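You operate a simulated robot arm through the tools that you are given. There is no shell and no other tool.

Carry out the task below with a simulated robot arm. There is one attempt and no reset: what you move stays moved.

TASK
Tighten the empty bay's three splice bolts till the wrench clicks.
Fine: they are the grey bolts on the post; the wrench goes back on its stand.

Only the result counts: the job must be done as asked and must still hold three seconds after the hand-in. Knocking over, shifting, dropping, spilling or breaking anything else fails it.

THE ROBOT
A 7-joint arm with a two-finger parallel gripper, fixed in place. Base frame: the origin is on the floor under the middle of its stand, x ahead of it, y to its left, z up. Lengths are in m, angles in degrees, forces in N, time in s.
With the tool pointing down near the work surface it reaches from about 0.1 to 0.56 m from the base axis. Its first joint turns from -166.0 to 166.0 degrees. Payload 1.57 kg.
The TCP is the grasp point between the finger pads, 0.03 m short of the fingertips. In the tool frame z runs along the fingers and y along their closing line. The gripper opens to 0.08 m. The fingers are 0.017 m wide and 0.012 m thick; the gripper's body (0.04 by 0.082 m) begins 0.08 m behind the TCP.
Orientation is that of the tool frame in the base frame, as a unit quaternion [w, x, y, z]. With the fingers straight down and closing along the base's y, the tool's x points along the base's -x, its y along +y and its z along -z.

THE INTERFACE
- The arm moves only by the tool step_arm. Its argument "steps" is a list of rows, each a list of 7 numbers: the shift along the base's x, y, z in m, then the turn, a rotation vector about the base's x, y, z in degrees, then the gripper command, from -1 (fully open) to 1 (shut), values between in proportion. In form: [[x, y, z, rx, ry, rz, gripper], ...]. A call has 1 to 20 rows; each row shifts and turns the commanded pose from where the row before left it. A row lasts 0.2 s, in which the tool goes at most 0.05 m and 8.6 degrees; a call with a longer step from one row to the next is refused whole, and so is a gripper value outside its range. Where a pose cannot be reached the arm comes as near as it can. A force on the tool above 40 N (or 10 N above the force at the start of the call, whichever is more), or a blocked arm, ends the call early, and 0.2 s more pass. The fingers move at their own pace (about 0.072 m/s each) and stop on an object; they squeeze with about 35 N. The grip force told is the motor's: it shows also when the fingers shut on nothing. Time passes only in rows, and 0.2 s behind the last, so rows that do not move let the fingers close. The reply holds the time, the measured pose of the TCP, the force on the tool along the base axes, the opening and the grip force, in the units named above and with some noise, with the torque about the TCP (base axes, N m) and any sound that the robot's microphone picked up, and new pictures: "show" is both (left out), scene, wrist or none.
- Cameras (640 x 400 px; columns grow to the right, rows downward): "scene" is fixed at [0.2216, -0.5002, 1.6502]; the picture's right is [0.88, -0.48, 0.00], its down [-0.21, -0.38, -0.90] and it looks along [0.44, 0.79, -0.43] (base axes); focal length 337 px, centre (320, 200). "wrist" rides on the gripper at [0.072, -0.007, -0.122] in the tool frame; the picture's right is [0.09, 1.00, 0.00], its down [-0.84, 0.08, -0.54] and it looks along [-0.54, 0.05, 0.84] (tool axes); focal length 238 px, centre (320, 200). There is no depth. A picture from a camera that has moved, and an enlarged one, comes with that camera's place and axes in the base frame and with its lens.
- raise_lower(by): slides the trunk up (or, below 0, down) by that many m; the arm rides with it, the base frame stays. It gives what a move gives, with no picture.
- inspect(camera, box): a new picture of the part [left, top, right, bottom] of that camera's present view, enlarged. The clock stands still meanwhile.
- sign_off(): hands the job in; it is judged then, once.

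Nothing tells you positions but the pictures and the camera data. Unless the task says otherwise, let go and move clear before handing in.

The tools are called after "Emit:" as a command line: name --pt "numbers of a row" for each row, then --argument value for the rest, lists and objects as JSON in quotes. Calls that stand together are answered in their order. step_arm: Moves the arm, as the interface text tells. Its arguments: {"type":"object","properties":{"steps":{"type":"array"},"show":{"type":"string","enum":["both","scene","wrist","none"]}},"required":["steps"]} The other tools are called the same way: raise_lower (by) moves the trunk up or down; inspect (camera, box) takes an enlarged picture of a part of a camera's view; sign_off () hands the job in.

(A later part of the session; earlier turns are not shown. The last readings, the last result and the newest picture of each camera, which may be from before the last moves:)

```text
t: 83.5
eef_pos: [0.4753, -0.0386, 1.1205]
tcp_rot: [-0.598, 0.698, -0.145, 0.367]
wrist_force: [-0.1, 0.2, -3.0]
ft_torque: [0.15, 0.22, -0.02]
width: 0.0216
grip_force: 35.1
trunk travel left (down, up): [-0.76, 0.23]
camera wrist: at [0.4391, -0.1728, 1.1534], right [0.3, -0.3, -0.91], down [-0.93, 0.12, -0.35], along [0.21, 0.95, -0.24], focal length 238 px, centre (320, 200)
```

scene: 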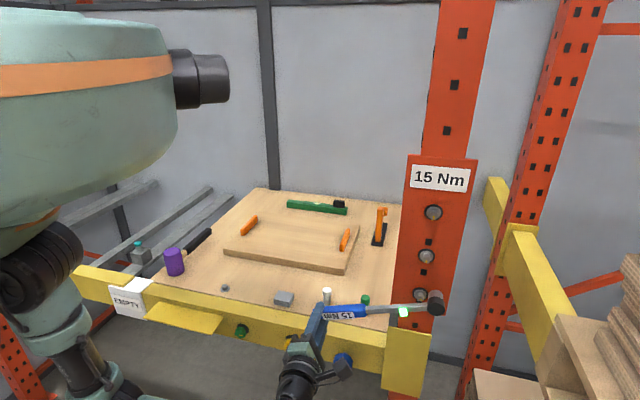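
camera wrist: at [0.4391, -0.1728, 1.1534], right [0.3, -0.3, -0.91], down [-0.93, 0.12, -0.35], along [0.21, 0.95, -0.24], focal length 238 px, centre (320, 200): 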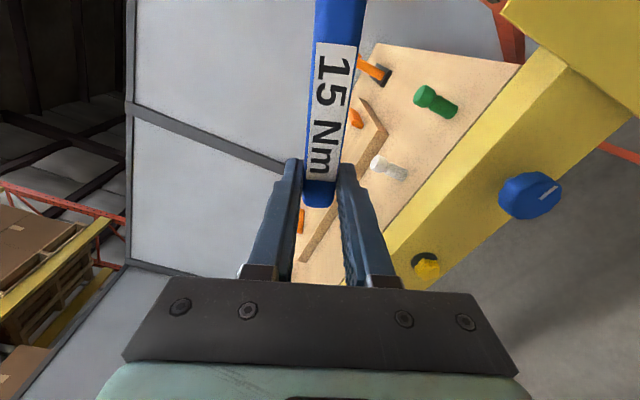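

Emit:
step_arm --pt "0.006 -0.006 -0.0466 -5.99 -5.99 0 1" --pt "0.006 -0.006 -0.0466 -5.99 -5.99 0 1" --pt "0.006 -0.006 -0.043 -5.99 -5.99 0 1" --pt "0 0 0 0 0 0 1" --show "both"

Emit:
inspect --camera "scene" --box '[400, 275, 444, 320]'

```text
t: 84.5
eef_pos: [0.4926, -0.0594, 0.9827]
tcp_rot: [-0.498, 0.716, 0.01, 0.489]
wrist_force: [-0.4, 0.4, -2.9]
ft_torque: [0.08, 0.19, 0.03]
width: 0.0216
grip_force: 34.5
trunk travel left (down, up): [-0.76, 0.23]
camera wrist: at [0.4413, -0.1794, 1.0411], right [0.55, -0.55, -0.63], down [-0.77, -0.04, -0.63], along [0.32, 0.84, -0.44], focal length 238 px, centre (320, 200)
```

scene: 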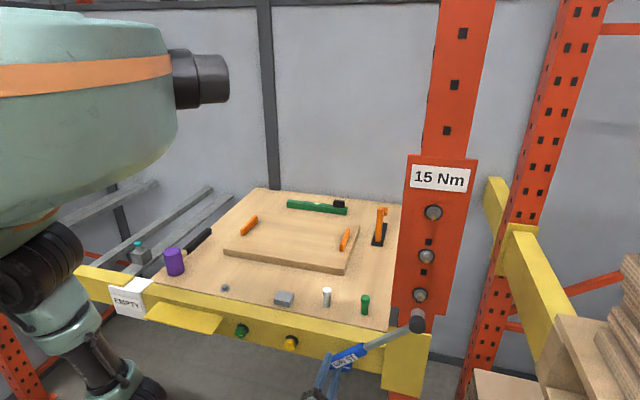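
wrist: 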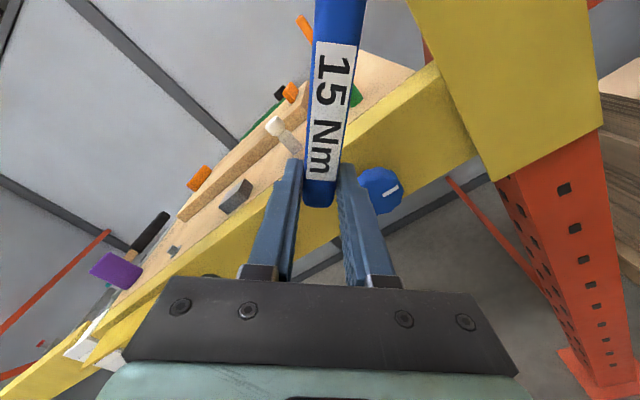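

```text
8.89 times, centred on (422, 298) of scene
camera zoom: at [0.2216, -0.5002, 1.6502], right [0.88, -0.48, 0.0], down [-0.21, -0.38, -0.9], along [0.44, 0.79, -0.43], focal length 2993 px, centre (-587, -667)
```

zoom: 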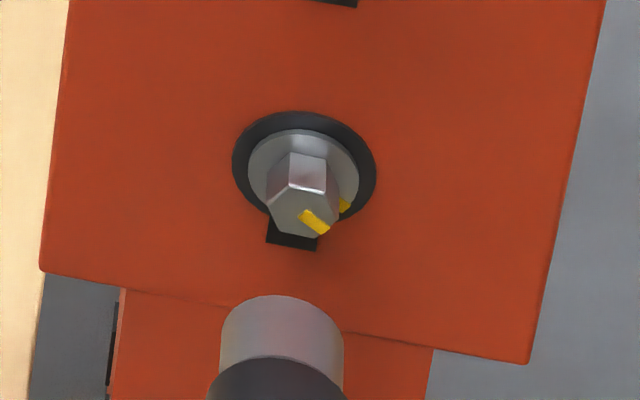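

Emit:
inspect --camera "scene" --box '[395, 300, 440, 335]'

```text
11.43 times, centred on (418, 318) of scene
camera zoom: at [0.2216, -0.5002, 1.6502], right [0.88, -0.48, 0.0], down [-0.21, -0.38, -0.9], along [0.44, 0.79, -0.43], focal length 3849 px, centre (-794, -1143)
```

zoom: 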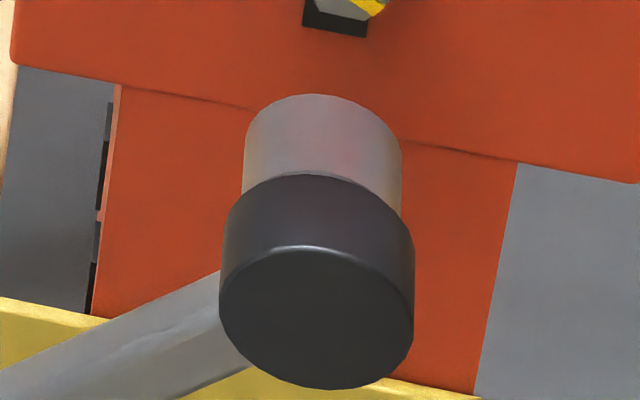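

The head is about 3 mm left and 3–4 mm low of the lowest bolt's axis. Correcting and approaching.

Emit:
step_arm --pt "0.0023 -0.0023 0.003 0 0 0 1" --pt "0.007 0.007 0 0 0 0 1" --pt "0.007 0.007 0 0 0 0 1" --pt "0.006 0.006 0 0 0 0 1" --pt "0 0 0 0 0 0 1" --show "wrist"

Emit:
inspect --camera "scene" --box '[400, 285, 444, 318]'

```text
t: 85.7
eef_pos: [0.5188, -0.044, 0.9875]
tcp_rot: [-0.497, 0.717, 0.009, 0.489]
wrist_force: [0.7, 0.0, -2.4]
ft_torque: [0.09, 0.19, -0.02]
width: 0.0218
grip_force: 34.4
trunk travel left (down, up): [-0.76, 0.23]
camera wrist: at [0.4674, -0.1628, 1.0464], right [0.55, -0.55, -0.64], down [-0.77, -0.04, -0.63], along [0.32, 0.84, -0.44], focal length 238 px, centre (320, 200)
```

wrist: 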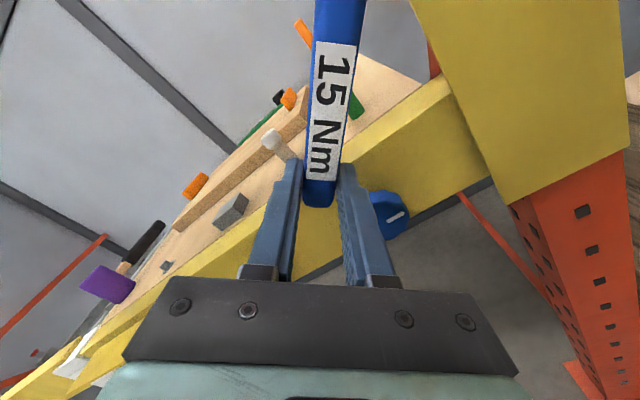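

```text
12.12 times, centred on (422, 302) of scene
camera zoom: at [0.2216, -0.5002, 1.6502], right [0.88, -0.48, 0.0], down [-0.21, -0.38, -0.9], along [0.44, 0.79, -0.43], focal length 4082 px, centre (-916, -1030)
```

zoom: 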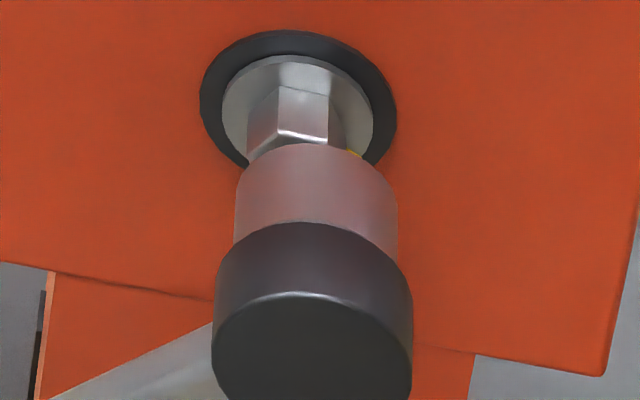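

It's about 3.7 mm right now, as the arm settled. Correcting with visual feedback.

Emit:
step_arm --pt "-0.0025 0.0025 -0.0003 0 0 0 1" --pt "0 0 0 0 0 0 1" --show "none"

Emit:
inspect --camera "scene" --box '[400, 285, 444, 318]'

```text
t: 86.3
eef_pos: [0.515, -0.0424, 0.989]
tcp_rot: [-0.497, 0.717, 0.009, 0.489]
wrist_force: [0.3, 0.2, -2.7]
ft_torque: [0.06, 0.24, 0.01]
width: 0.0215
grip_force: 35.4
trunk travel left (down, up): [-0.76, 0.23]
```

```text
12.12 times, centred on (422, 302) of scene
camera zoom: at [0.2216, -0.5002, 1.6502], right [0.88, -0.48, 0.0], down [-0.21, -0.38, -0.9], along [0.44, 0.79, -0.43], focal length 4082 px, centre (-916, -1030)
```

zoom: 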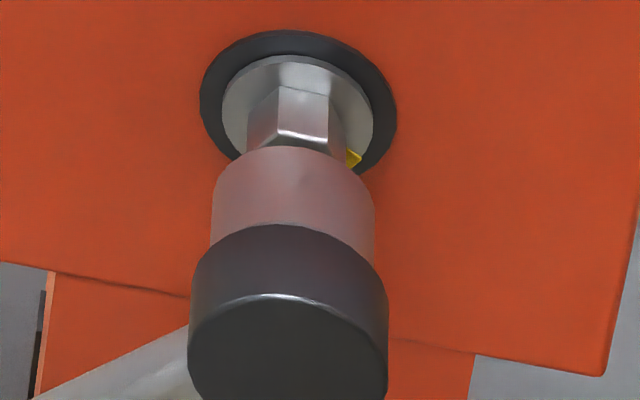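

Emit:
step_arm --pt "0.0015 0.0015 -0.0006 0 0 0 1" --pt "0.0015 0.0015 0 0 0 0 1" --pt "0.0015 0.0015 0 0 0 0 1" --pt "0.0012 0.0012 0 0 0 0 1" --pt "0 0 0 0 0 0 1" --show "none"

Emit:
inspect --camera "scene" --box '[400, 285, 444, 318]'

```text
t: 87.5
eef_pos: [0.5211, -0.0365, 0.9868]
tcp_rot: [-0.498, 0.716, 0.01, 0.488]
wrist_force: [0.1, -0.5, -3.1]
ft_torque: [0.12, 0.19, 0.0]
width: 0.0216
grip_force: 35.0
trunk travel left (down, up): [-0.76, 0.23]
```

```text
12.12 times, centred on (422, 302) of scene
camera zoom: at [0.2216, -0.5002, 1.6502], right [0.88, -0.48, 0.0], down [-0.21, -0.38, -0.9], along [0.44, 0.79, -0.43], focal length 4082 px, centre (-916, -1030)
```

zoom: 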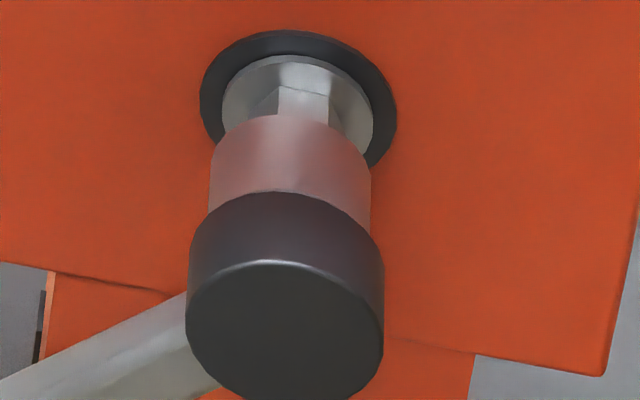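

Emit:
step_arm --pt "0.0005 -0.0005 0 0 0 0 1" --pt "0.0012 0.0012 0 0 0 0 1" --pt "0.0012 0.0012 0 0 0 0 1" --pt "0.0012 0.0012 0 0 0 0 1" --pt "0 0 0 0 0 0 1" --show "none"

Emit:
inspect --camera "scene" --box '[400, 285, 444, 318]'

```text
t: 88.7
eef_pos: [0.5247, -0.0339, 0.9876]
tcp_rot: [-0.497, 0.716, 0.009, 0.489]
wrist_force: [-4.1, -2.2, -3.8]
ft_torque: [0.52, -0.41, -0.71]
width: 0.0216
grip_force: 34.6
trunk travel left (down, up): [-0.76, 0.23]
```

```text
12.12 times, centred on (422, 302) of scene
camera zoom: at [0.2216, -0.5002, 1.6502], right [0.88, -0.48, 0.0], down [-0.21, -0.38, -0.9], along [0.44, 0.79, -0.43], focal length 4082 px, centre (-916, -1030)
```

zoom: 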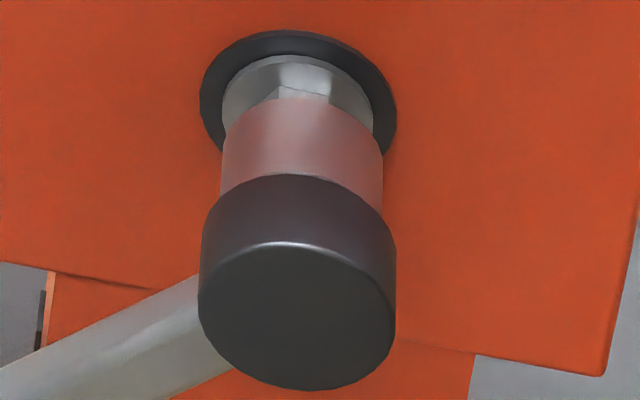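

Light contact, caught at the rim and about 1 mm right. Backing off slightly, shifting left and retrying.

Emit:
step_arm --pt "-0.0025 -0.0025 0 0 0 0 1" --pt "-0.0007 0.0007 0 0 0 0 1" --pt "0 0 0 0 0 0 1" --show "none"

Emit:
inspect --camera "scene" --box '[400, 285, 444, 318]'

```text
t: 89.5
eef_pos: [0.5226, -0.0356, 0.9878]
tcp_rot: [-0.497, 0.717, 0.009, 0.489]
wrist_force: [0.1, -0.3, -2.6]
ft_torque: [0.1, 0.2, 0.02]
width: 0.0215
grip_force: 34.2
trunk travel left (down, up): [-0.76, 0.23]
```

```text
12.12 times, centred on (422, 302) of scene
camera zoom: at [0.2216, -0.5002, 1.6502], right [0.88, -0.48, 0.0], down [-0.21, -0.38, -0.9], along [0.44, 0.79, -0.43], focal length 4082 px, centre (-916, -1030)
```

zoom: 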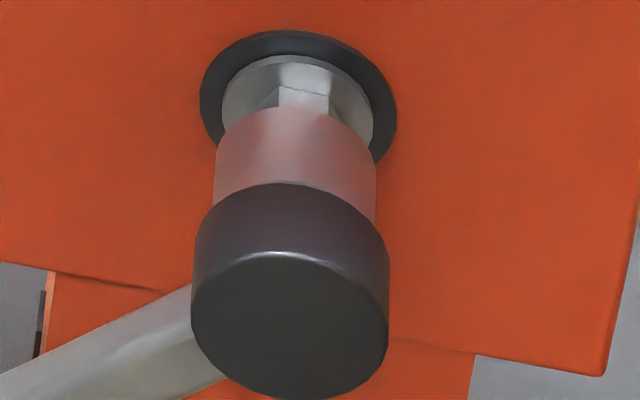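

Emit:
step_arm --pt "0 0 -0.001 0 0 0 1" --pt "0.001 0.001 0 0 0 0 1" --pt "0.001 0.001 0 0 0 0 1" --pt "0 0 0 0 0 0 1" --show "none"

Emit:
inspect --camera "scene" --box '[400, 285, 444, 318]'

```text
t: 90.5
eef_pos: [0.5228, -0.0334, 0.987]
tcp_rot: [-0.497, 0.717, 0.009, 0.489]
wrist_force: [0.2, -0.2, -2.3]
ft_torque: [0.11, 0.17, 0.0]
width: 0.0216
grip_force: 34.1
trunk travel left (down, up): [-0.76, 0.23]
```

```text
12.12 times, centred on (422, 302) of scene
camera zoom: at [0.2216, -0.5002, 1.6502], right [0.88, -0.48, 0.0], down [-0.21, -0.38, -0.9], along [0.44, 0.79, -0.43], focal length 4082 px, centre (-916, -1030)
```

zoom: 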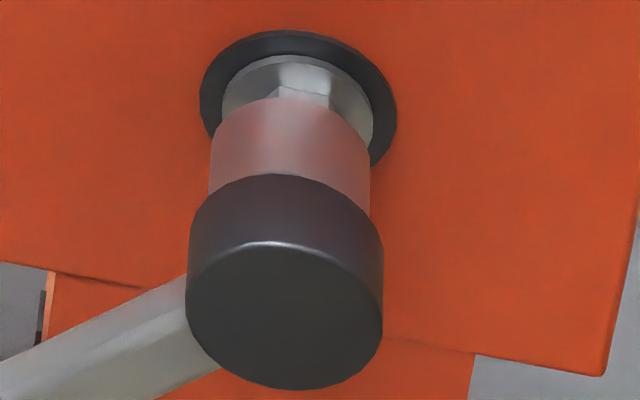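

Emit:
step_arm --pt "0.0006 -0.0006 0 0 0 0 1" --pt "0.001 0.001 0 0 0 0 1" --pt "0.001 0.001 0 0 0 0 1" --pt "0 0 0 0 0 0 1" --show "none"

Emit:
inspect --camera "scene" --box '[400, 285, 444, 318]'

```text
t: 91.5
eef_pos: [0.5264, -0.0333, 0.9869]
tcp_rot: [-0.498, 0.717, 0.009, 0.489]
wrist_force: [-3.9, -4.5, -2.9]
ft_torque: [0.69, -0.34, -0.9]
width: 0.0215
grip_force: 34.7
trunk travel left (down, up): [-0.76, 0.23]
```

```text
12.12 times, centred on (422, 302) of scene
camera zoom: at [0.2216, -0.5002, 1.6502], right [0.88, -0.48, 0.0], down [-0.21, -0.38, -0.9], along [0.44, 0.79, -0.43], focal length 4082 px, centre (-916, -1030)
```

zoom: 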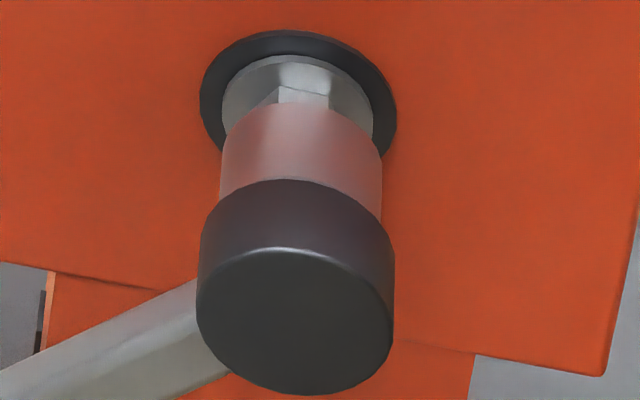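

Comparing against the expected contact picture, the head is about 2 mm too high and about 1 mm right. Backing off and correcting.

Emit:
step_arm --pt "-0.003 -0.003 0 0 0 0 1" --pt "-0.0005 0.0005 -0.002 0 0 0 1" --pt "0 0 0 0 0 0 1" --pt "0 0 0 0 0 0 1" --show "none"

Emit:
inspect --camera "scene" --box '[400, 285, 444, 318]'

```text
t: 92.5
eef_pos: [0.5232, -0.0344, 0.9843]
tcp_rot: [-0.497, 0.717, 0.01, 0.489]
wrist_force: [0.6, 0.3, -3.0]
ft_torque: [0.11, 0.2, 0.0]
width: 0.0215
grip_force: 34.6
trunk travel left (down, up): [-0.76, 0.23]
```

```text
12.12 times, centred on (422, 302) of scene
camera zoom: at [0.2216, -0.5002, 1.6502], right [0.88, -0.48, 0.0], down [-0.21, -0.38, -0.9], along [0.44, 0.79, -0.43], focal length 4082 px, centre (-916, -1030)
```

zoom: 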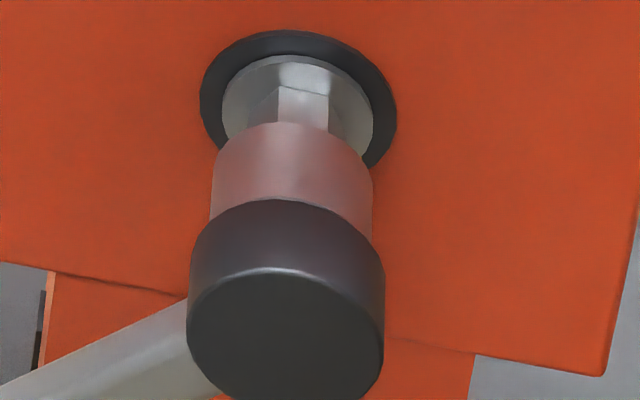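

Emit:
inspect --camera "scene" --box '[400, 288, 440, 318]'

```text
13.33 times, centred on (420, 303) of scene
camera zoom: at [0.2216, -0.5002, 1.6502], right [0.88, -0.48, 0.0], down [-0.21, -0.38, -0.9], along [0.44, 0.79, -0.43], focal length 4490 px, centre (-1013, -1173)
```

zoom: 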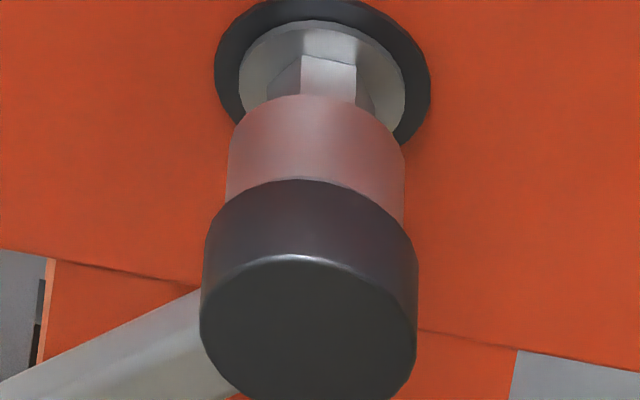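

Measurements suggest the wrench has yielded about 1° in the grip. I'll back off a little, counter-rotate by 0.9°, and look again.

Emit:
step_arm --pt "-0.003 -0.003 0 0 0 0 1" --pt "0.0003 -0.0003 0 -0.45 0.45 0.64 1" --pt "0 0 0 0 0 0 1" --pt "0 0 0 0 0 0 1" --show "none"

Emit:
inspect --camera "scene" --box '[400, 285, 444, 318]'

```text
t: 93.5
eef_pos: [0.5198, -0.0368, 0.9837]
tcp_rot: [-0.497, 0.721, 0.015, 0.483]
wrist_force: [-0.2, 0.3, -2.7]
ft_torque: [0.1, 0.17, -0.01]
width: 0.0216
grip_force: 33.7
trunk travel left (down, up): [-0.76, 0.23]
```

```text
12.12 times, centred on (422, 302) of scene
camera zoom: at [0.2216, -0.5002, 1.6502], right [0.88, -0.48, 0.0], down [-0.21, -0.38, -0.9], along [0.44, 0.79, -0.43], focal length 4082 px, centre (-916, -1030)
```

zoom: 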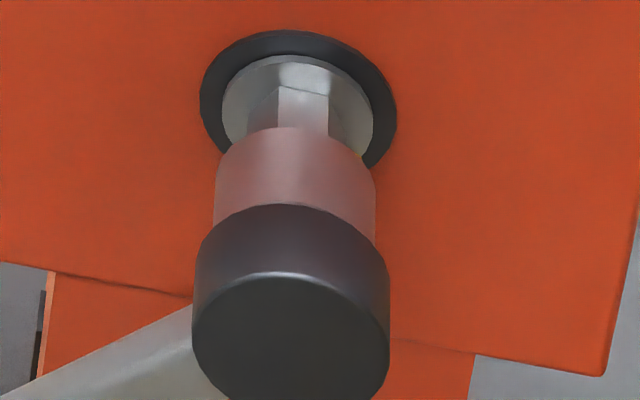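

The picture now matches the on-axis prediction to within a pixel. Advancing gently.

Emit:
step_arm --pt "0.0015 0.0015 0 0 0 0 1" --pt "0.0015 0.0015 0 0 0 0 1" --pt "0.001 0.001 0 0 0 0 1" --pt "0 0 0 0 0 0 1" --pt "0 0 0 0 0 0 1" --show "none"

Emit:
inspect --camera "scene" --box '[400, 285, 444, 318]'

```text
t: 94.7
eef_pos: [0.5252, -0.0336, 0.9851]
tcp_rot: [-0.498, 0.72, 0.014, 0.483]
wrist_force: [-0.3, -0.1, -3.4]
ft_torque: [0.12, 0.16, -0.04]
width: 0.0216
grip_force: 34.5
trunk travel left (down, up): [-0.76, 0.23]
```

```text
12.12 times, centred on (422, 302) of scene
camera zoom: at [0.2216, -0.5002, 1.6502], right [0.88, -0.48, 0.0], down [-0.21, -0.38, -0.9], along [0.44, 0.79, -0.43], focal length 4082 px, centre (-916, -1030)
```

zoom: 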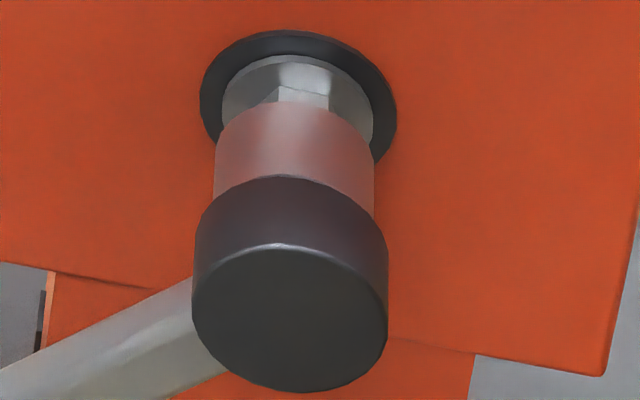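

Past the face with no force, so it's going on. Continuing.

Emit:
step_arm --pt "0.0012 0.0012 0 0 0 0 1" --pt "0.0012 0.0012 0 0 0 0 1" --pt "0 0 0 0 0 0 1" --show "none"

Emit:
inspect --camera "scene" --box '[400, 285, 444, 318]'

```text
t: 95.5
eef_pos: [0.5275, -0.0307, 0.9837]
tcp_rot: [-0.497, 0.72, 0.013, 0.484]
wrist_force: [-0.7, 0.2, -3.1]
ft_torque: [0.12, 0.18, -0.02]
width: 0.0215
grip_force: 34.2
trunk travel left (down, up): [-0.76, 0.23]
```

```text
12.12 times, centred on (422, 302) of scene
camera zoom: at [0.2216, -0.5002, 1.6502], right [0.88, -0.48, 0.0], down [-0.21, -0.38, -0.9], along [0.44, 0.79, -0.43], focal length 4082 px, centre (-916, -1030)
```

zoom: 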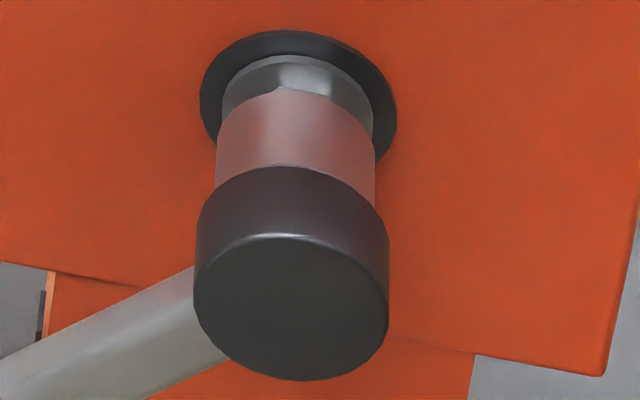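

Emit:
step_arm --pt "0.0012 0.0012 0 0 0 0 1" --pt "0.0012 0.0012 0 0 0 0 1" --pt "0.001 0.001 0 0 0 0 1" --pt "0 0 0 0 0 0 1" --show "none"

Emit:
inspect --camera "scene" --box '[400, 285, 444, 318]'

```text
t: 96.5
eef_pos: [0.5307, -0.0284, 0.9852]
tcp_rot: [-0.497, 0.72, 0.013, 0.484]
wrist_force: [0.1, 0.2, -2.0]
ft_torque: [0.1, 0.16, 0.02]
width: 0.0216
grip_force: 34.9
trunk travel left (down, up): [-0.76, 0.23]
```

```text
12.12 times, centred on (422, 302) of scene
camera zoom: at [0.2216, -0.5002, 1.6502], right [0.88, -0.48, 0.0], down [-0.21, -0.38, -0.9], along [0.44, 0.79, -0.43], focal length 4082 px, centre (-916, -1030)
```

zoom: 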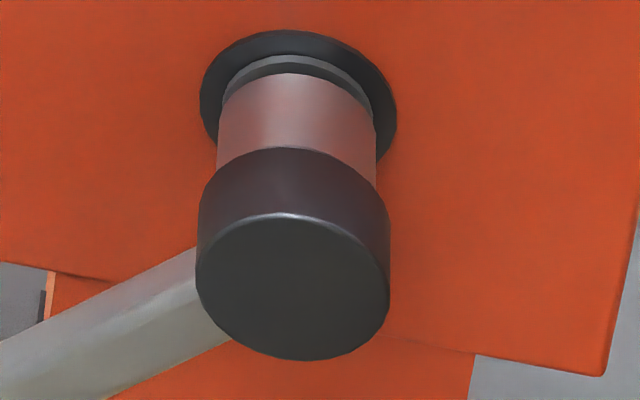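

Nearly seated. I'll press in the last millimetre and start the turning arc.

Emit:
step_arm --pt "0.0006 0.0006 0 0 0 0 1" --pt "-0.0077 0.0077 0.0121 2.83 2.83 0 1" --pt "-0.0071 0.0071 0.0128 2.83 2.83 0 1" --pt "0 0 0 0 0 0 1" --show "none"

Emit:
inspect --camera "scene" --box '[350, 270, 450, 330]'

```text
t: 97.5
eef_pos: [0.5152, -0.0118, 1.0096]
tcp_rot: [-0.532, 0.718, -0.036, 0.447]
wrist_force: [1.0, 0.8, -4.3]
ft_torque: [0.09, 0.27, -0.01]
width: 0.0218
grip_force: 34.6
trunk travel left (down, up): [-0.76, 0.23]
```

```text
6.40 times, centred on (400, 300) of scene
camera zoom: at [0.2216, -0.5002, 1.6502], right [0.88, -0.48, 0.0], down [-0.21, -0.38, -0.9], along [0.44, 0.79, -0.43], focal length 2155 px, centre (-192, -440)
```

zoom: 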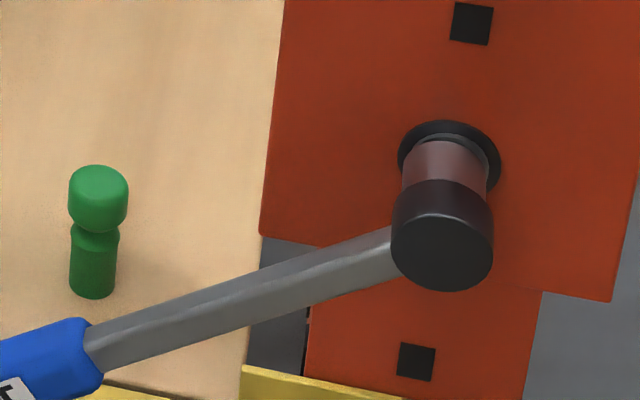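

Emit:
step_arm --pt "-0.0064 0.0064 0.0135 2.83 2.83 0 1" --pt "-0.0058 0.0058 0.0141 2.83 2.83 0 1" --pt "-0.0051 0.0051 0.0147 2.83 2.83 0 1" --pt "-0.0043 0.0043 0.0151 2.83 2.83 0 1" --pt "0 0 0 0 0 0 1" --show "none"

Emit:
inspect --camera "scene" --box '[350, 270, 450, 330]'

```text
t: 98.7
eef_pos: [0.4937, 0.0095, 1.0682]
tcp_rot: [-0.595, 0.703, -0.132, 0.367]
wrist_force: [0.4, 0.0, -2.7]
ft_torque: [0.14, 0.22, 0.03]
width: 0.0218
grip_force: 35.2
trunk travel left (down, up): [-0.76, 0.23]
```

```text
6.40 times, centred on (400, 300) of scene
camera zoom: at [0.2216, -0.5002, 1.6502], right [0.88, -0.48, 0.0], down [-0.21, -0.38, -0.9], along [0.44, 0.79, -0.43], focal length 2155 px, centre (-192, -440)
```

zoom: 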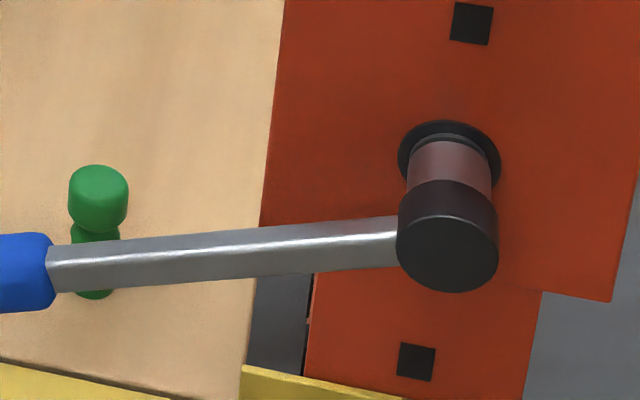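

Emit:
step_arm --pt "-0.0036 0.0036 0.0155 2.83 2.83 0 1" --pt "-0.0028 0.0028 0.0158 2.83 2.83 0 1" --pt "-0.002 0.002 0.0161 2.83 2.83 0 1" --pt "-0.0012 0.0012 0.0162 2.83 2.83 0 1" --pt "0 0 0 0 0 0 1" --show "none"

Emit:
inspect --camera "scene" --box '[350, 260, 450, 325]'

```text
t: 99.9
eef_pos: [0.4836, 0.0206, 1.132]
tcp_rot: [-0.645, 0.673, -0.225, 0.283]
wrist_force: [-3.4, 1.2, -1.3]
ft_torque: [0.02, 0.07, -0.18]
width: 0.0216
grip_force: 34.3
trunk travel left (down, up): [-0.76, 0.23]
```

```text
6.15 times, centred on (400, 292) of scene
camera zoom: at [0.2216, -0.5002, 1.6502], right [0.88, -0.48, 0.0], down [-0.21, -0.38, -0.9], along [0.44, 0.79, -0.43], focal length 2072 px, centre (-172, -369)
```

zoom: 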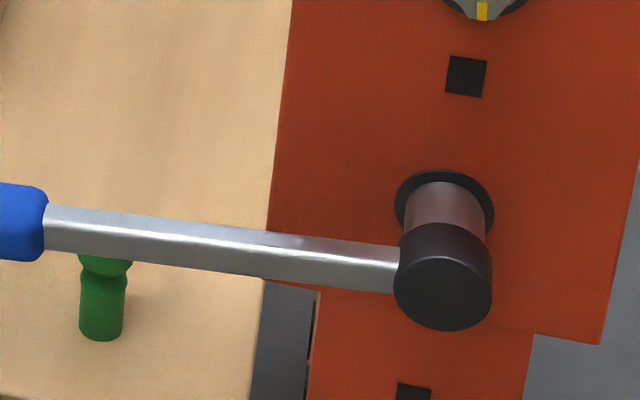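

Emit:
step_arm --pt "-0.0003 0.0003 0.0081 1.414 1.414 0 1" --pt "-0.0001 0.0001 0.0081 1.414 1.414 0 1" --pt "0 0 0 0 0 0 1" --show "none"

Emit:
inspect --camera "scene" --box '[350, 260, 450, 325]'

```text
t: 100.7
eef_pos: [0.4837, 0.0203, 1.1485]
tcp_rot: [-0.656, 0.665, -0.246, 0.259]
wrist_force: [-8.4, 3.1, -4.4]
ft_torque: [0.29, 0.39, -0.34]
width: 0.0217
grip_force: 34.4
trunk travel left (down, up): [-0.76, 0.23]
```

```text
6.15 times, centred on (400, 292) of scene
camera zoom: at [0.2216, -0.5002, 1.6502], right [0.88, -0.48, 0.0], down [-0.21, -0.38, -0.9], along [0.44, 0.79, -0.43], focal length 2072 px, centre (-172, -369)
```

zoom: 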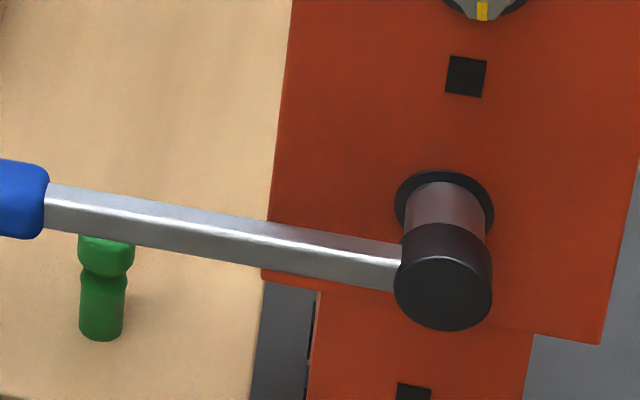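

Emit:
step_arm --pt "-0.0007 0.0007 0.0081 1.414 1.414 0 1" --pt "0.0 0.0 0.0081 1.414 1.414 0 1" --pt "0 0 0 0 0 0 1" --show "none"

Emit:
inspect --camera "scene" --box '[350, 260, 450, 325]'

```text
t: 101.5
eef_pos: [0.4838, 0.0211, 1.164]
tcp_rot: [0.666, -0.655, 0.268, -0.237]
wrist_force: [-0.9, 3.9, -3.1]
ft_torque: [0.19, 0.21, 0.79]
width: 0.0216
grip_force: 34.6
trunk travel left (down, up): [-0.76, 0.23]
```

```text
6.15 times, centred on (400, 292) of scene
camera zoom: at [0.2216, -0.5002, 1.6502], right [0.88, -0.48, 0.0], down [-0.21, -0.38, -0.9], along [0.44, 0.79, -0.43], focal length 2072 px, centre (-172, -369)
```

zoom: 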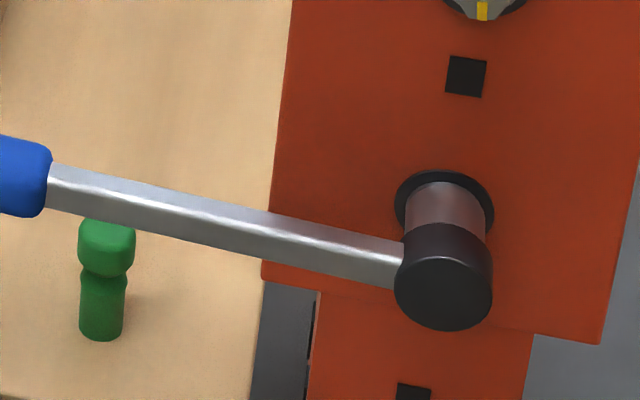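

Emit:
step_arm --pt "0.0007 -0.0003 0.0081 1.414 1.414 0 1" --pt "0.001 -0.0006 0.008 1.414 1.414 0 1" --pt "0 0 0 0 0 0 1" --show "none"

Emit:
inspect --camera "scene" --box '[350, 260, 450, 325]'

```text
t: 102.3
eef_pos: [0.4841, 0.019, 1.1807]
tcp_rot: [0.674, -0.643, 0.293, -0.214]
wrist_force: [-1.0, 1.2, -2.7]
ft_torque: [0.16, 0.17, 0.24]
width: 0.0215
grip_force: 34.6
trunk travel left (down, up): [-0.76, 0.23]
```

```text
6.15 times, centred on (400, 292) of scene
camera zoom: at [0.2216, -0.5002, 1.6502], right [0.88, -0.48, 0.0], down [-0.21, -0.38, -0.9], along [0.44, 0.79, -0.43], focal length 2072 px, centre (-172, -369)
```

zoom: 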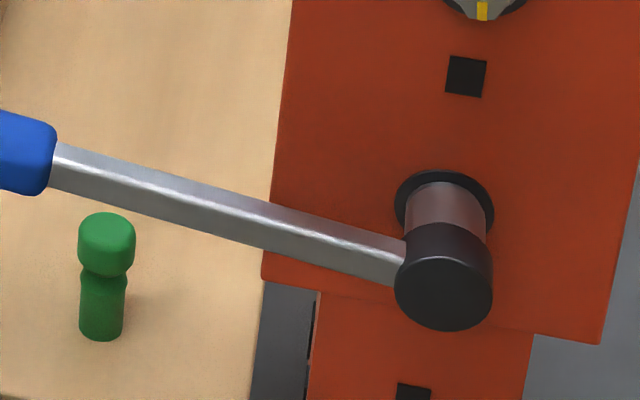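

Emit:
step_arm --pt "0.0009 -0.0009 0.008 1.414 1.414 0 1" --pt "0 0 0 0 0 0 1" --show "none"

Emit:
step_arm --pt "0.0011 -0.0011 0.008 1.414 1.414 0 1" --pt "0 0 0 0 0 0 1" --show "none"

Emit:
inspect --camera "scene" --box '[350, 260, 450, 325]'

```text
t: 102.9
eef_pos: [0.4857, 0.0175, 1.1883]
tcp_rot: [0.678, -0.638, 0.303, -0.203]
wrist_force: [0.5, 1.5, -1.7]
ft_torque: [0.17, 0.14, 0.21]
width: 0.0218
grip_force: 34.5
trunk travel left (down, up): [-0.76, 0.23]
```

```text
t: 103.5
eef_pos: [0.4851, 0.0176, 1.1955]
tcp_rot: [0.683, -0.631, 0.314, -0.193]
wrist_force: [-0.3, -0.9, -1.4]
ft_torque: [0.04, 0.15, -0.16]
width: 0.0213
grip_force: 34.6
trunk travel left (down, up): [-0.76, 0.23]
```

```text
6.15 times, centred on (400, 292) of scene
camera zoom: at [0.2216, -0.5002, 1.6502], right [0.88, -0.48, 0.0], down [-0.21, -0.38, -0.9], along [0.44, 0.79, -0.43], focal length 2072 px, centre (-172, -369)
```

zoom: 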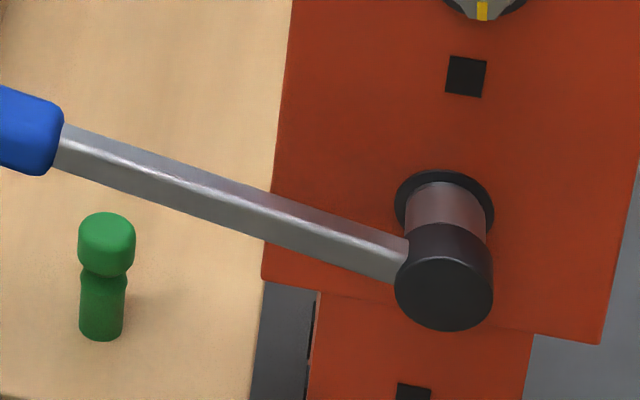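

Emit:
step_arm --pt "0.0013 -0.0013 0.0079 1.414 1.414 0 1" --pt "0 0 0 0 0 0 1" --show "none"

Emit:
inspect --camera "scene" --box '[350, 260, 450, 325]'

```text
t: 104.1
eef_pos: [0.4877, 0.0152, 1.2042]
tcp_rot: [0.687, -0.625, 0.324, -0.18]
wrist_force: [-3.0, 0.0, -2.0]
ft_torque: [0.09, 0.2, -0.33]
width: 0.0217
grip_force: 34.3
trunk travel left (down, up): [-0.76, 0.23]
```

```text
6.15 times, centred on (400, 292) of scene
camera zoom: at [0.2216, -0.5002, 1.6502], right [0.88, -0.48, 0.0], down [-0.21, -0.38, -0.9], along [0.44, 0.79, -0.43], focal length 2072 px, centre (-172, -369)
```

zoom: 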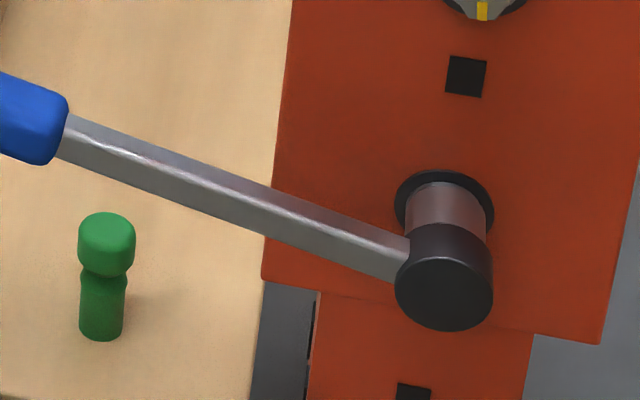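

Emit:
step_arm --pt "0.0012 -0.0012 0.0079 1.414 1.414 0 1" --pt "0 0 0 0 0 0 1" --show "none"

Emit:
inspect --camera "scene" --box '[350, 260, 450, 325]'

```text
t: 104.7
eef_pos: [0.4893, 0.0156, 1.211]
tcp_rot: [0.69, -0.62, 0.334, -0.168]
wrist_force: [0.0, -0.7, -3.2]
ft_torque: [0.11, 0.2, -0.01]
width: 0.0219
grip_force: 34.6
trunk travel left (down, up): [-0.76, 0.23]
```

```text
6.15 times, centred on (400, 292) of scene
camera zoom: at [0.2216, -0.5002, 1.6502], right [0.88, -0.48, 0.0], down [-0.21, -0.38, -0.9], along [0.44, 0.79, -0.43], focal length 2072 px, centre (-172, -369)
```

zoom: 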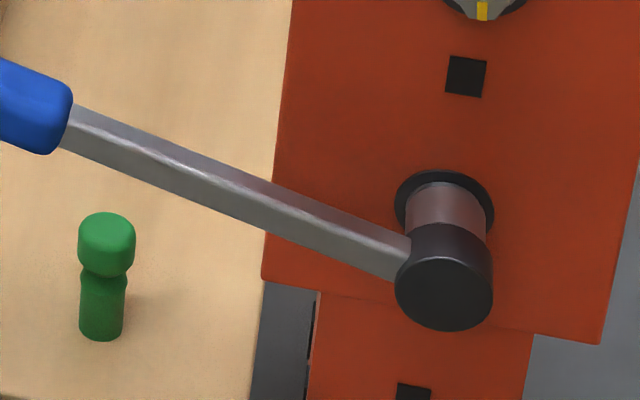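

Emit:
step_arm --pt "0.0015 -0.0015 0.0078 1.414 1.414 0 1" --pt "0 0 0 0 0 0 1" --show "none"

Emit:
inspect --camera "scene" --box '[350, 260, 450, 325]'

```text
t: 105.3
eef_pos: [0.4905, 0.0135, 1.2188]
tcp_rot: [0.694, -0.612, 0.345, -0.157]
wrist_force: [-4.2, 0.2, -3.5]
ft_torque: [0.16, 0.45, -0.36]
width: 0.0214
grip_force: 34.1
trunk travel left (down, up): [-0.76, 0.23]
```

```text
6.15 times, centred on (400, 292) of scene
camera zoom: at [0.2216, -0.5002, 1.6502], right [0.88, -0.48, 0.0], down [-0.21, -0.38, -0.9], along [0.44, 0.79, -0.43], focal length 2072 px, centre (-172, -369)
```

zoom: 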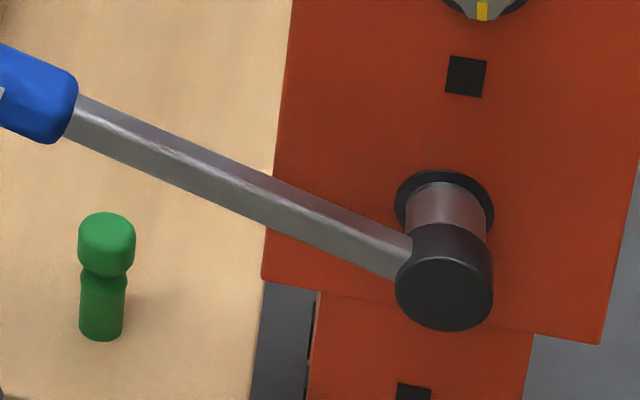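

Emit:
step_arm --pt "0.0014 -0.0014 0.0077 1.414 1.414 0 1" --pt "0 0 0 0 0 0 1" --show "none"

Emit:
inspect --camera "scene" --box '[350, 260, 450, 325]'

```text
t: 105.9
eef_pos: [0.4929, 0.0111, 1.2263]
tcp_rot: [0.696, -0.606, 0.355, -0.145]
wrist_force: [6.2, 1.5, -2.8]
ft_torque: [0.29, -0.14, 0.79]
width: 0.0213
grip_force: 34.6
trunk travel left (down, up): [-0.76, 0.23]
```

```text
6.15 times, centred on (400, 292) of scene
camera zoom: at [0.2216, -0.5002, 1.6502], right [0.88, -0.48, 0.0], down [-0.21, -0.38, -0.9], along [0.44, 0.79, -0.43], focal length 2072 px, centre (-172, -369)
```

zoom: 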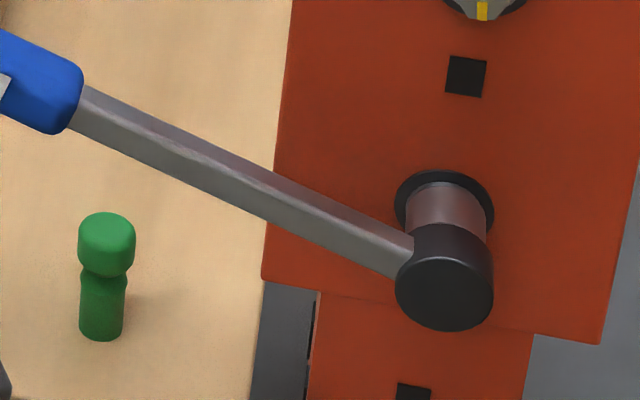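

Emit:
step_arm --pt "0.0021 -0.0011 0.0076 1.414 1.414 0 1" --pt "0 0 0 0 0 0 1" --show "none"

Emit:
inspect --camera "scene" --box '[350, 260, 450, 325]'

```text
t: 106.5
eef_pos: [0.4937, 0.0094, 1.2345]
tcp_rot: [0.699, -0.599, 0.367, -0.133]
wrist_force: [4.4, 0.5, -2.6]
ft_torque: [0.12, -0.06, 0.42]
width: 0.0216
grip_force: 34.4
trunk travel left (down, up): [-0.76, 0.23]
```

```text
6.15 times, centred on (400, 292) of scene
camera zoom: at [0.2216, -0.5002, 1.6502], right [0.88, -0.48, 0.0], down [-0.21, -0.38, -0.9], along [0.44, 0.79, -0.43], focal length 2072 px, centre (-172, -369)
```

zoom: 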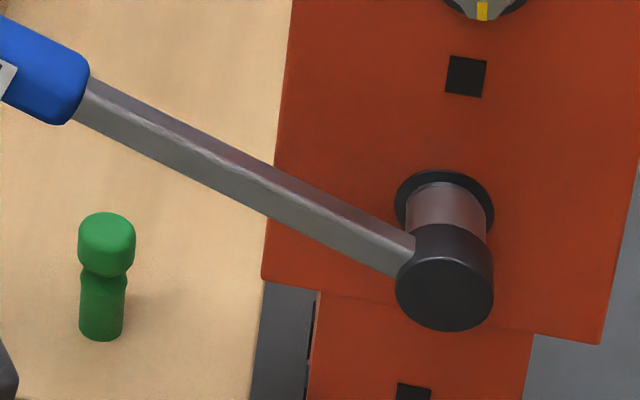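

No light yet at 110°, so I'll withdraw and check how far this bolt has turned.

Emit:
step_arm --pt "-0.0035 -0.0035 0 0 0 0 1" --pt "-0.005 -0.005 0 0 0 0 1" --pt "-0.007 -0.007 0 0 0 0 1" --pt "-0.007 -0.007 0 0 0 0 1" --pt "-0.007 -0.007 0 0 0 0 1" --pt "-0.007 -0.007 0 0 0 0 1" --pt "0 0 0 0 0 0 1" --show "none"

Emit:
inspect --camera "scene" --box '[404, 284, 438, 306]'

Emit:
inspect --camera "scene" --box '[395, 290, 445, 330]'

```text
t: 108.1
eef_pos: [0.4577, -0.0266, 1.2366]
tcp_rot: [0.7, -0.599, 0.366, -0.133]
wrist_force: [0.2, -0.1, -2.9]
ft_torque: [0.18, 0.23, 0.0]
width: 0.0219
grip_force: 34.4
trunk travel left (down, up): [-0.76, 0.23]
```

```text
16.00 times, centred on (421, 295) of scene
camera zoom: at [0.2216, -0.5002, 1.6502], right [0.88, -0.48, 0.0], down [-0.21, -0.38, -0.9], along [0.44, 0.79, -0.43], focal length 5388 px, centre (-1296, -1320)
```

zoom: 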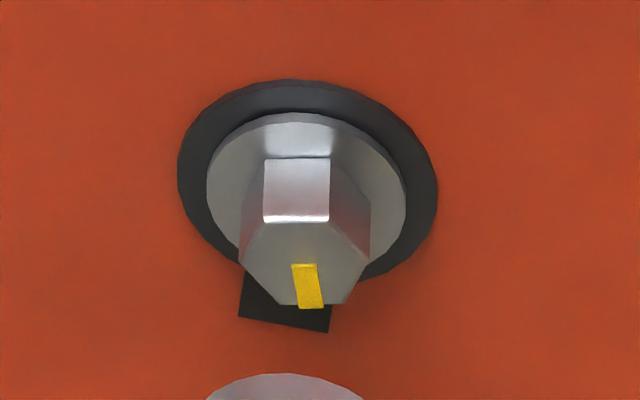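

```text
10.00 times, centred on (420, 310) of scene
camera zoom: at [0.2216, -0.5002, 1.6502], right [0.88, -0.48, 0.0], down [-0.21, -0.38, -0.9], along [0.44, 0.79, -0.43], focal length 3368 px, centre (-680, -900)
```

zoom: 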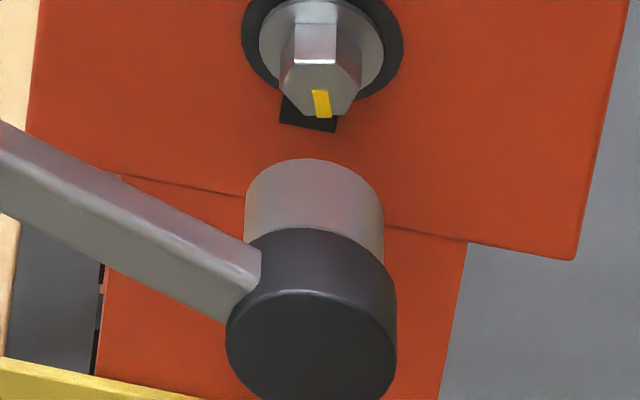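

The lowest bolt has turned only about 42°, so the socket slips when not well aligned; it needs about 10° more. I'll undo a bit of the over-compensated tilt, drop 2 mm, and re-approach carefully at this angle.

Emit:
step_arm --pt "0 0 -0.002 -0.2 0.2 -0.75 1" --pt "0.006 0.006 0 0 0 0 1" --pt "0.006 0.006 0 0 0 0 1" --pt "0.006 0.006 0 0 0 0 1" --pt "0 0 0 0 0 0 1" --pt "0 0 0 0 0 0 1" --show "none"

Emit:
inspect --camera "scene" --box '[400, 285, 444, 318]'

```text
t: 109.5
eef_pos: [0.4761, -0.0064, 1.233]
tcp_rot: [0.697, -0.597, 0.371, -0.138]
wrist_force: [-0.1, 0.7, -2.9]
ft_torque: [0.15, 0.25, 0.02]
width: 0.0215
grip_force: 34.5
trunk travel left (down, up): [-0.76, 0.23]
```

```text
12.12 times, centred on (422, 302) of scene
camera zoom: at [0.2216, -0.5002, 1.6502], right [0.88, -0.48, 0.0], down [-0.21, -0.38, -0.9], along [0.44, 0.79, -0.43], focal length 4082 px, centre (-916, -1030)
```

zoom: 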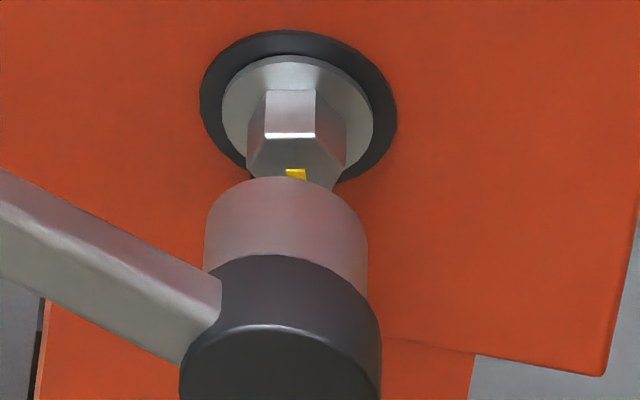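

Emit:
step_arm --pt "0.0009 -0.0009 0.001 0 0 0 1" --pt "0.003 0.003 0 0 0 0 1" --pt "0.003 0.003 0 0 0 0 1" --pt "0.002 0.002 0 0 0 0 1" --pt "0 0 0 0 0 0 1" --pt "0 0 0 0 0 0 1" --show "none"

Emit:
inspect --camera "scene" --box '[400, 285, 444, 318]'

```text
t: 110.9
eef_pos: [0.4845, 0.0003, 1.2329]
tcp_rot: [0.697, -0.597, 0.372, -0.137]
wrist_force: [-0.3, -0.1, -2.6]
ft_torque: [0.16, 0.21, -0.02]
width: 0.0215
grip_force: 34.6
trunk travel left (down, up): [-0.76, 0.23]
```

```text
12.12 times, centred on (422, 302) of scene
camera zoom: at [0.2216, -0.5002, 1.6502], right [0.88, -0.48, 0.0], down [-0.21, -0.38, -0.9], along [0.44, 0.79, -0.43], focal length 4082 px, centre (-916, -1030)
```

zoom: 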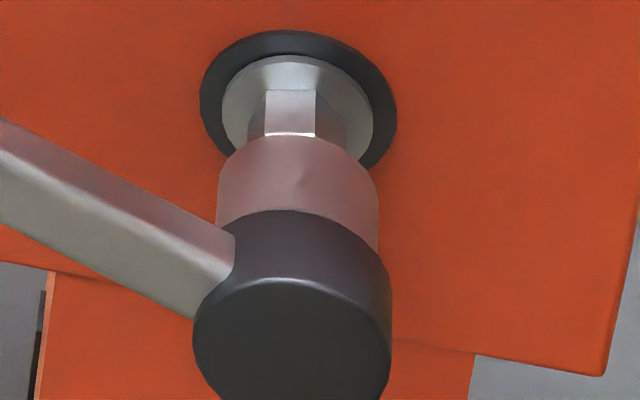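

Emit:
step_arm --pt "-0.0003 0.0003 0.001 0 0 0 1" --pt "0.0015 0.0015 0 0 0 0 1" --pt "0.0013 0.0013 0 0 0 0 1" --pt "0 0 0 0 0 0 1" --pt "0 0 0 0 0 0 1" --show "none"

Emit:
inspect --camera "scene" --box '[400, 285, 444, 318]'

```text
t: 112.1
eef_pos: [0.4873, 0.0031, 1.2347]
tcp_rot: [0.697, -0.598, 0.371, -0.138]
wrist_force: [0.7, -0.4, -3.1]
ft_torque: [0.13, 0.22, -0.01]
width: 0.0214
grip_force: 34.6
trunk travel left (down, up): [-0.76, 0.23]
```

```text
12.12 times, centred on (422, 302) of scene
camera zoom: at [0.2216, -0.5002, 1.6502], right [0.88, -0.48, 0.0], down [-0.21, -0.38, -0.9], along [0.44, 0.79, -0.43], focal length 4082 px, centre (-916, -1030)
```

zoom: 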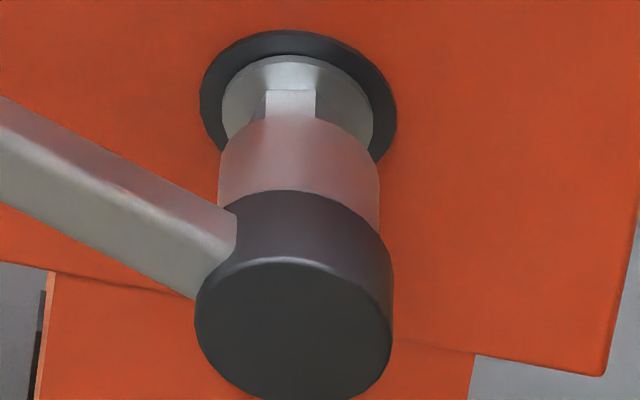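

Emit:
step_arm --pt "-0.0004 0.0004 0.0003 0 0 0 1" --pt "0.0012 0.0012 0 0 0 0 1" --pt "0.001 0.001 0 0 0 0 1" --pt "0 0 0 0 0 0 1" --pt "0 0 0 0 0 0 1" --show "none"

Emit:
inspect --camera "scene" --box '[400, 285, 444, 318]'

```text
t: 113.3
eef_pos: [0.4876, 0.006, 1.2342]
tcp_rot: [0.697, -0.598, 0.372, -0.138]
wrist_force: [-0.3, 0.2, -2.8]
ft_torque: [0.12, 0.26, -0.01]
width: 0.0214
grip_force: 34.3
trunk travel left (down, up): [-0.76, 0.23]
```

```text
12.12 times, centred on (422, 302) of scene
camera zoom: at [0.2216, -0.5002, 1.6502], right [0.88, -0.48, 0.0], down [-0.21, -0.38, -0.9], along [0.44, 0.79, -0.43], focal length 4082 px, centre (-916, -1030)
```

zoom: 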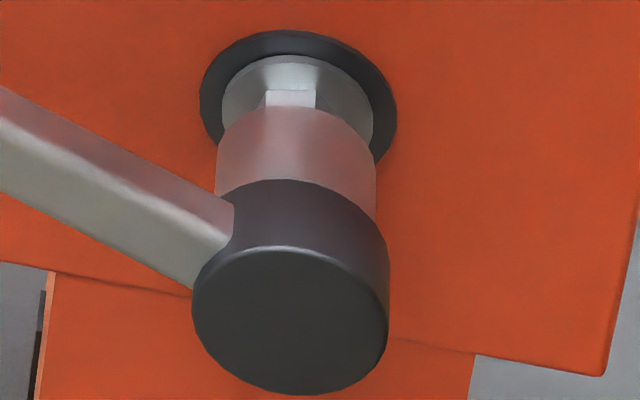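

Emit:
step_arm --pt "0.0012 0.0012 0 0 0 0 1" --pt "0.0012 0.0012 0 0 0 0 1" --pt "0 0 0 0 0 0 1" --pt "0 0 0 0 0 0 1" --show "none"

Emit:
inspect --camera "scene" --box '[400, 285, 444, 318]'

```text
t: 114.3
eef_pos: [0.4922, 0.0073, 1.2345]
tcp_rot: [0.697, -0.598, 0.372, -0.137]
wrist_force: [-0.3, 0.6, -2.4]
ft_torque: [0.15, 0.27, 0.01]
width: 0.0212
grip_force: 34.4
trunk travel left (down, up): [-0.76, 0.23]
```

```text
12.12 times, centred on (422, 302) of scene
camera zoom: at [0.2216, -0.5002, 1.6502], right [0.88, -0.48, 0.0], down [-0.21, -0.38, -0.9], along [0.44, 0.79, -0.43], focal length 4082 px, centre (-916, -1030)
```

zoom: 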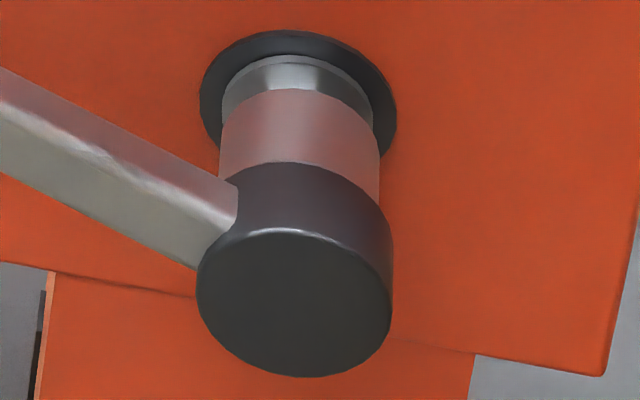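

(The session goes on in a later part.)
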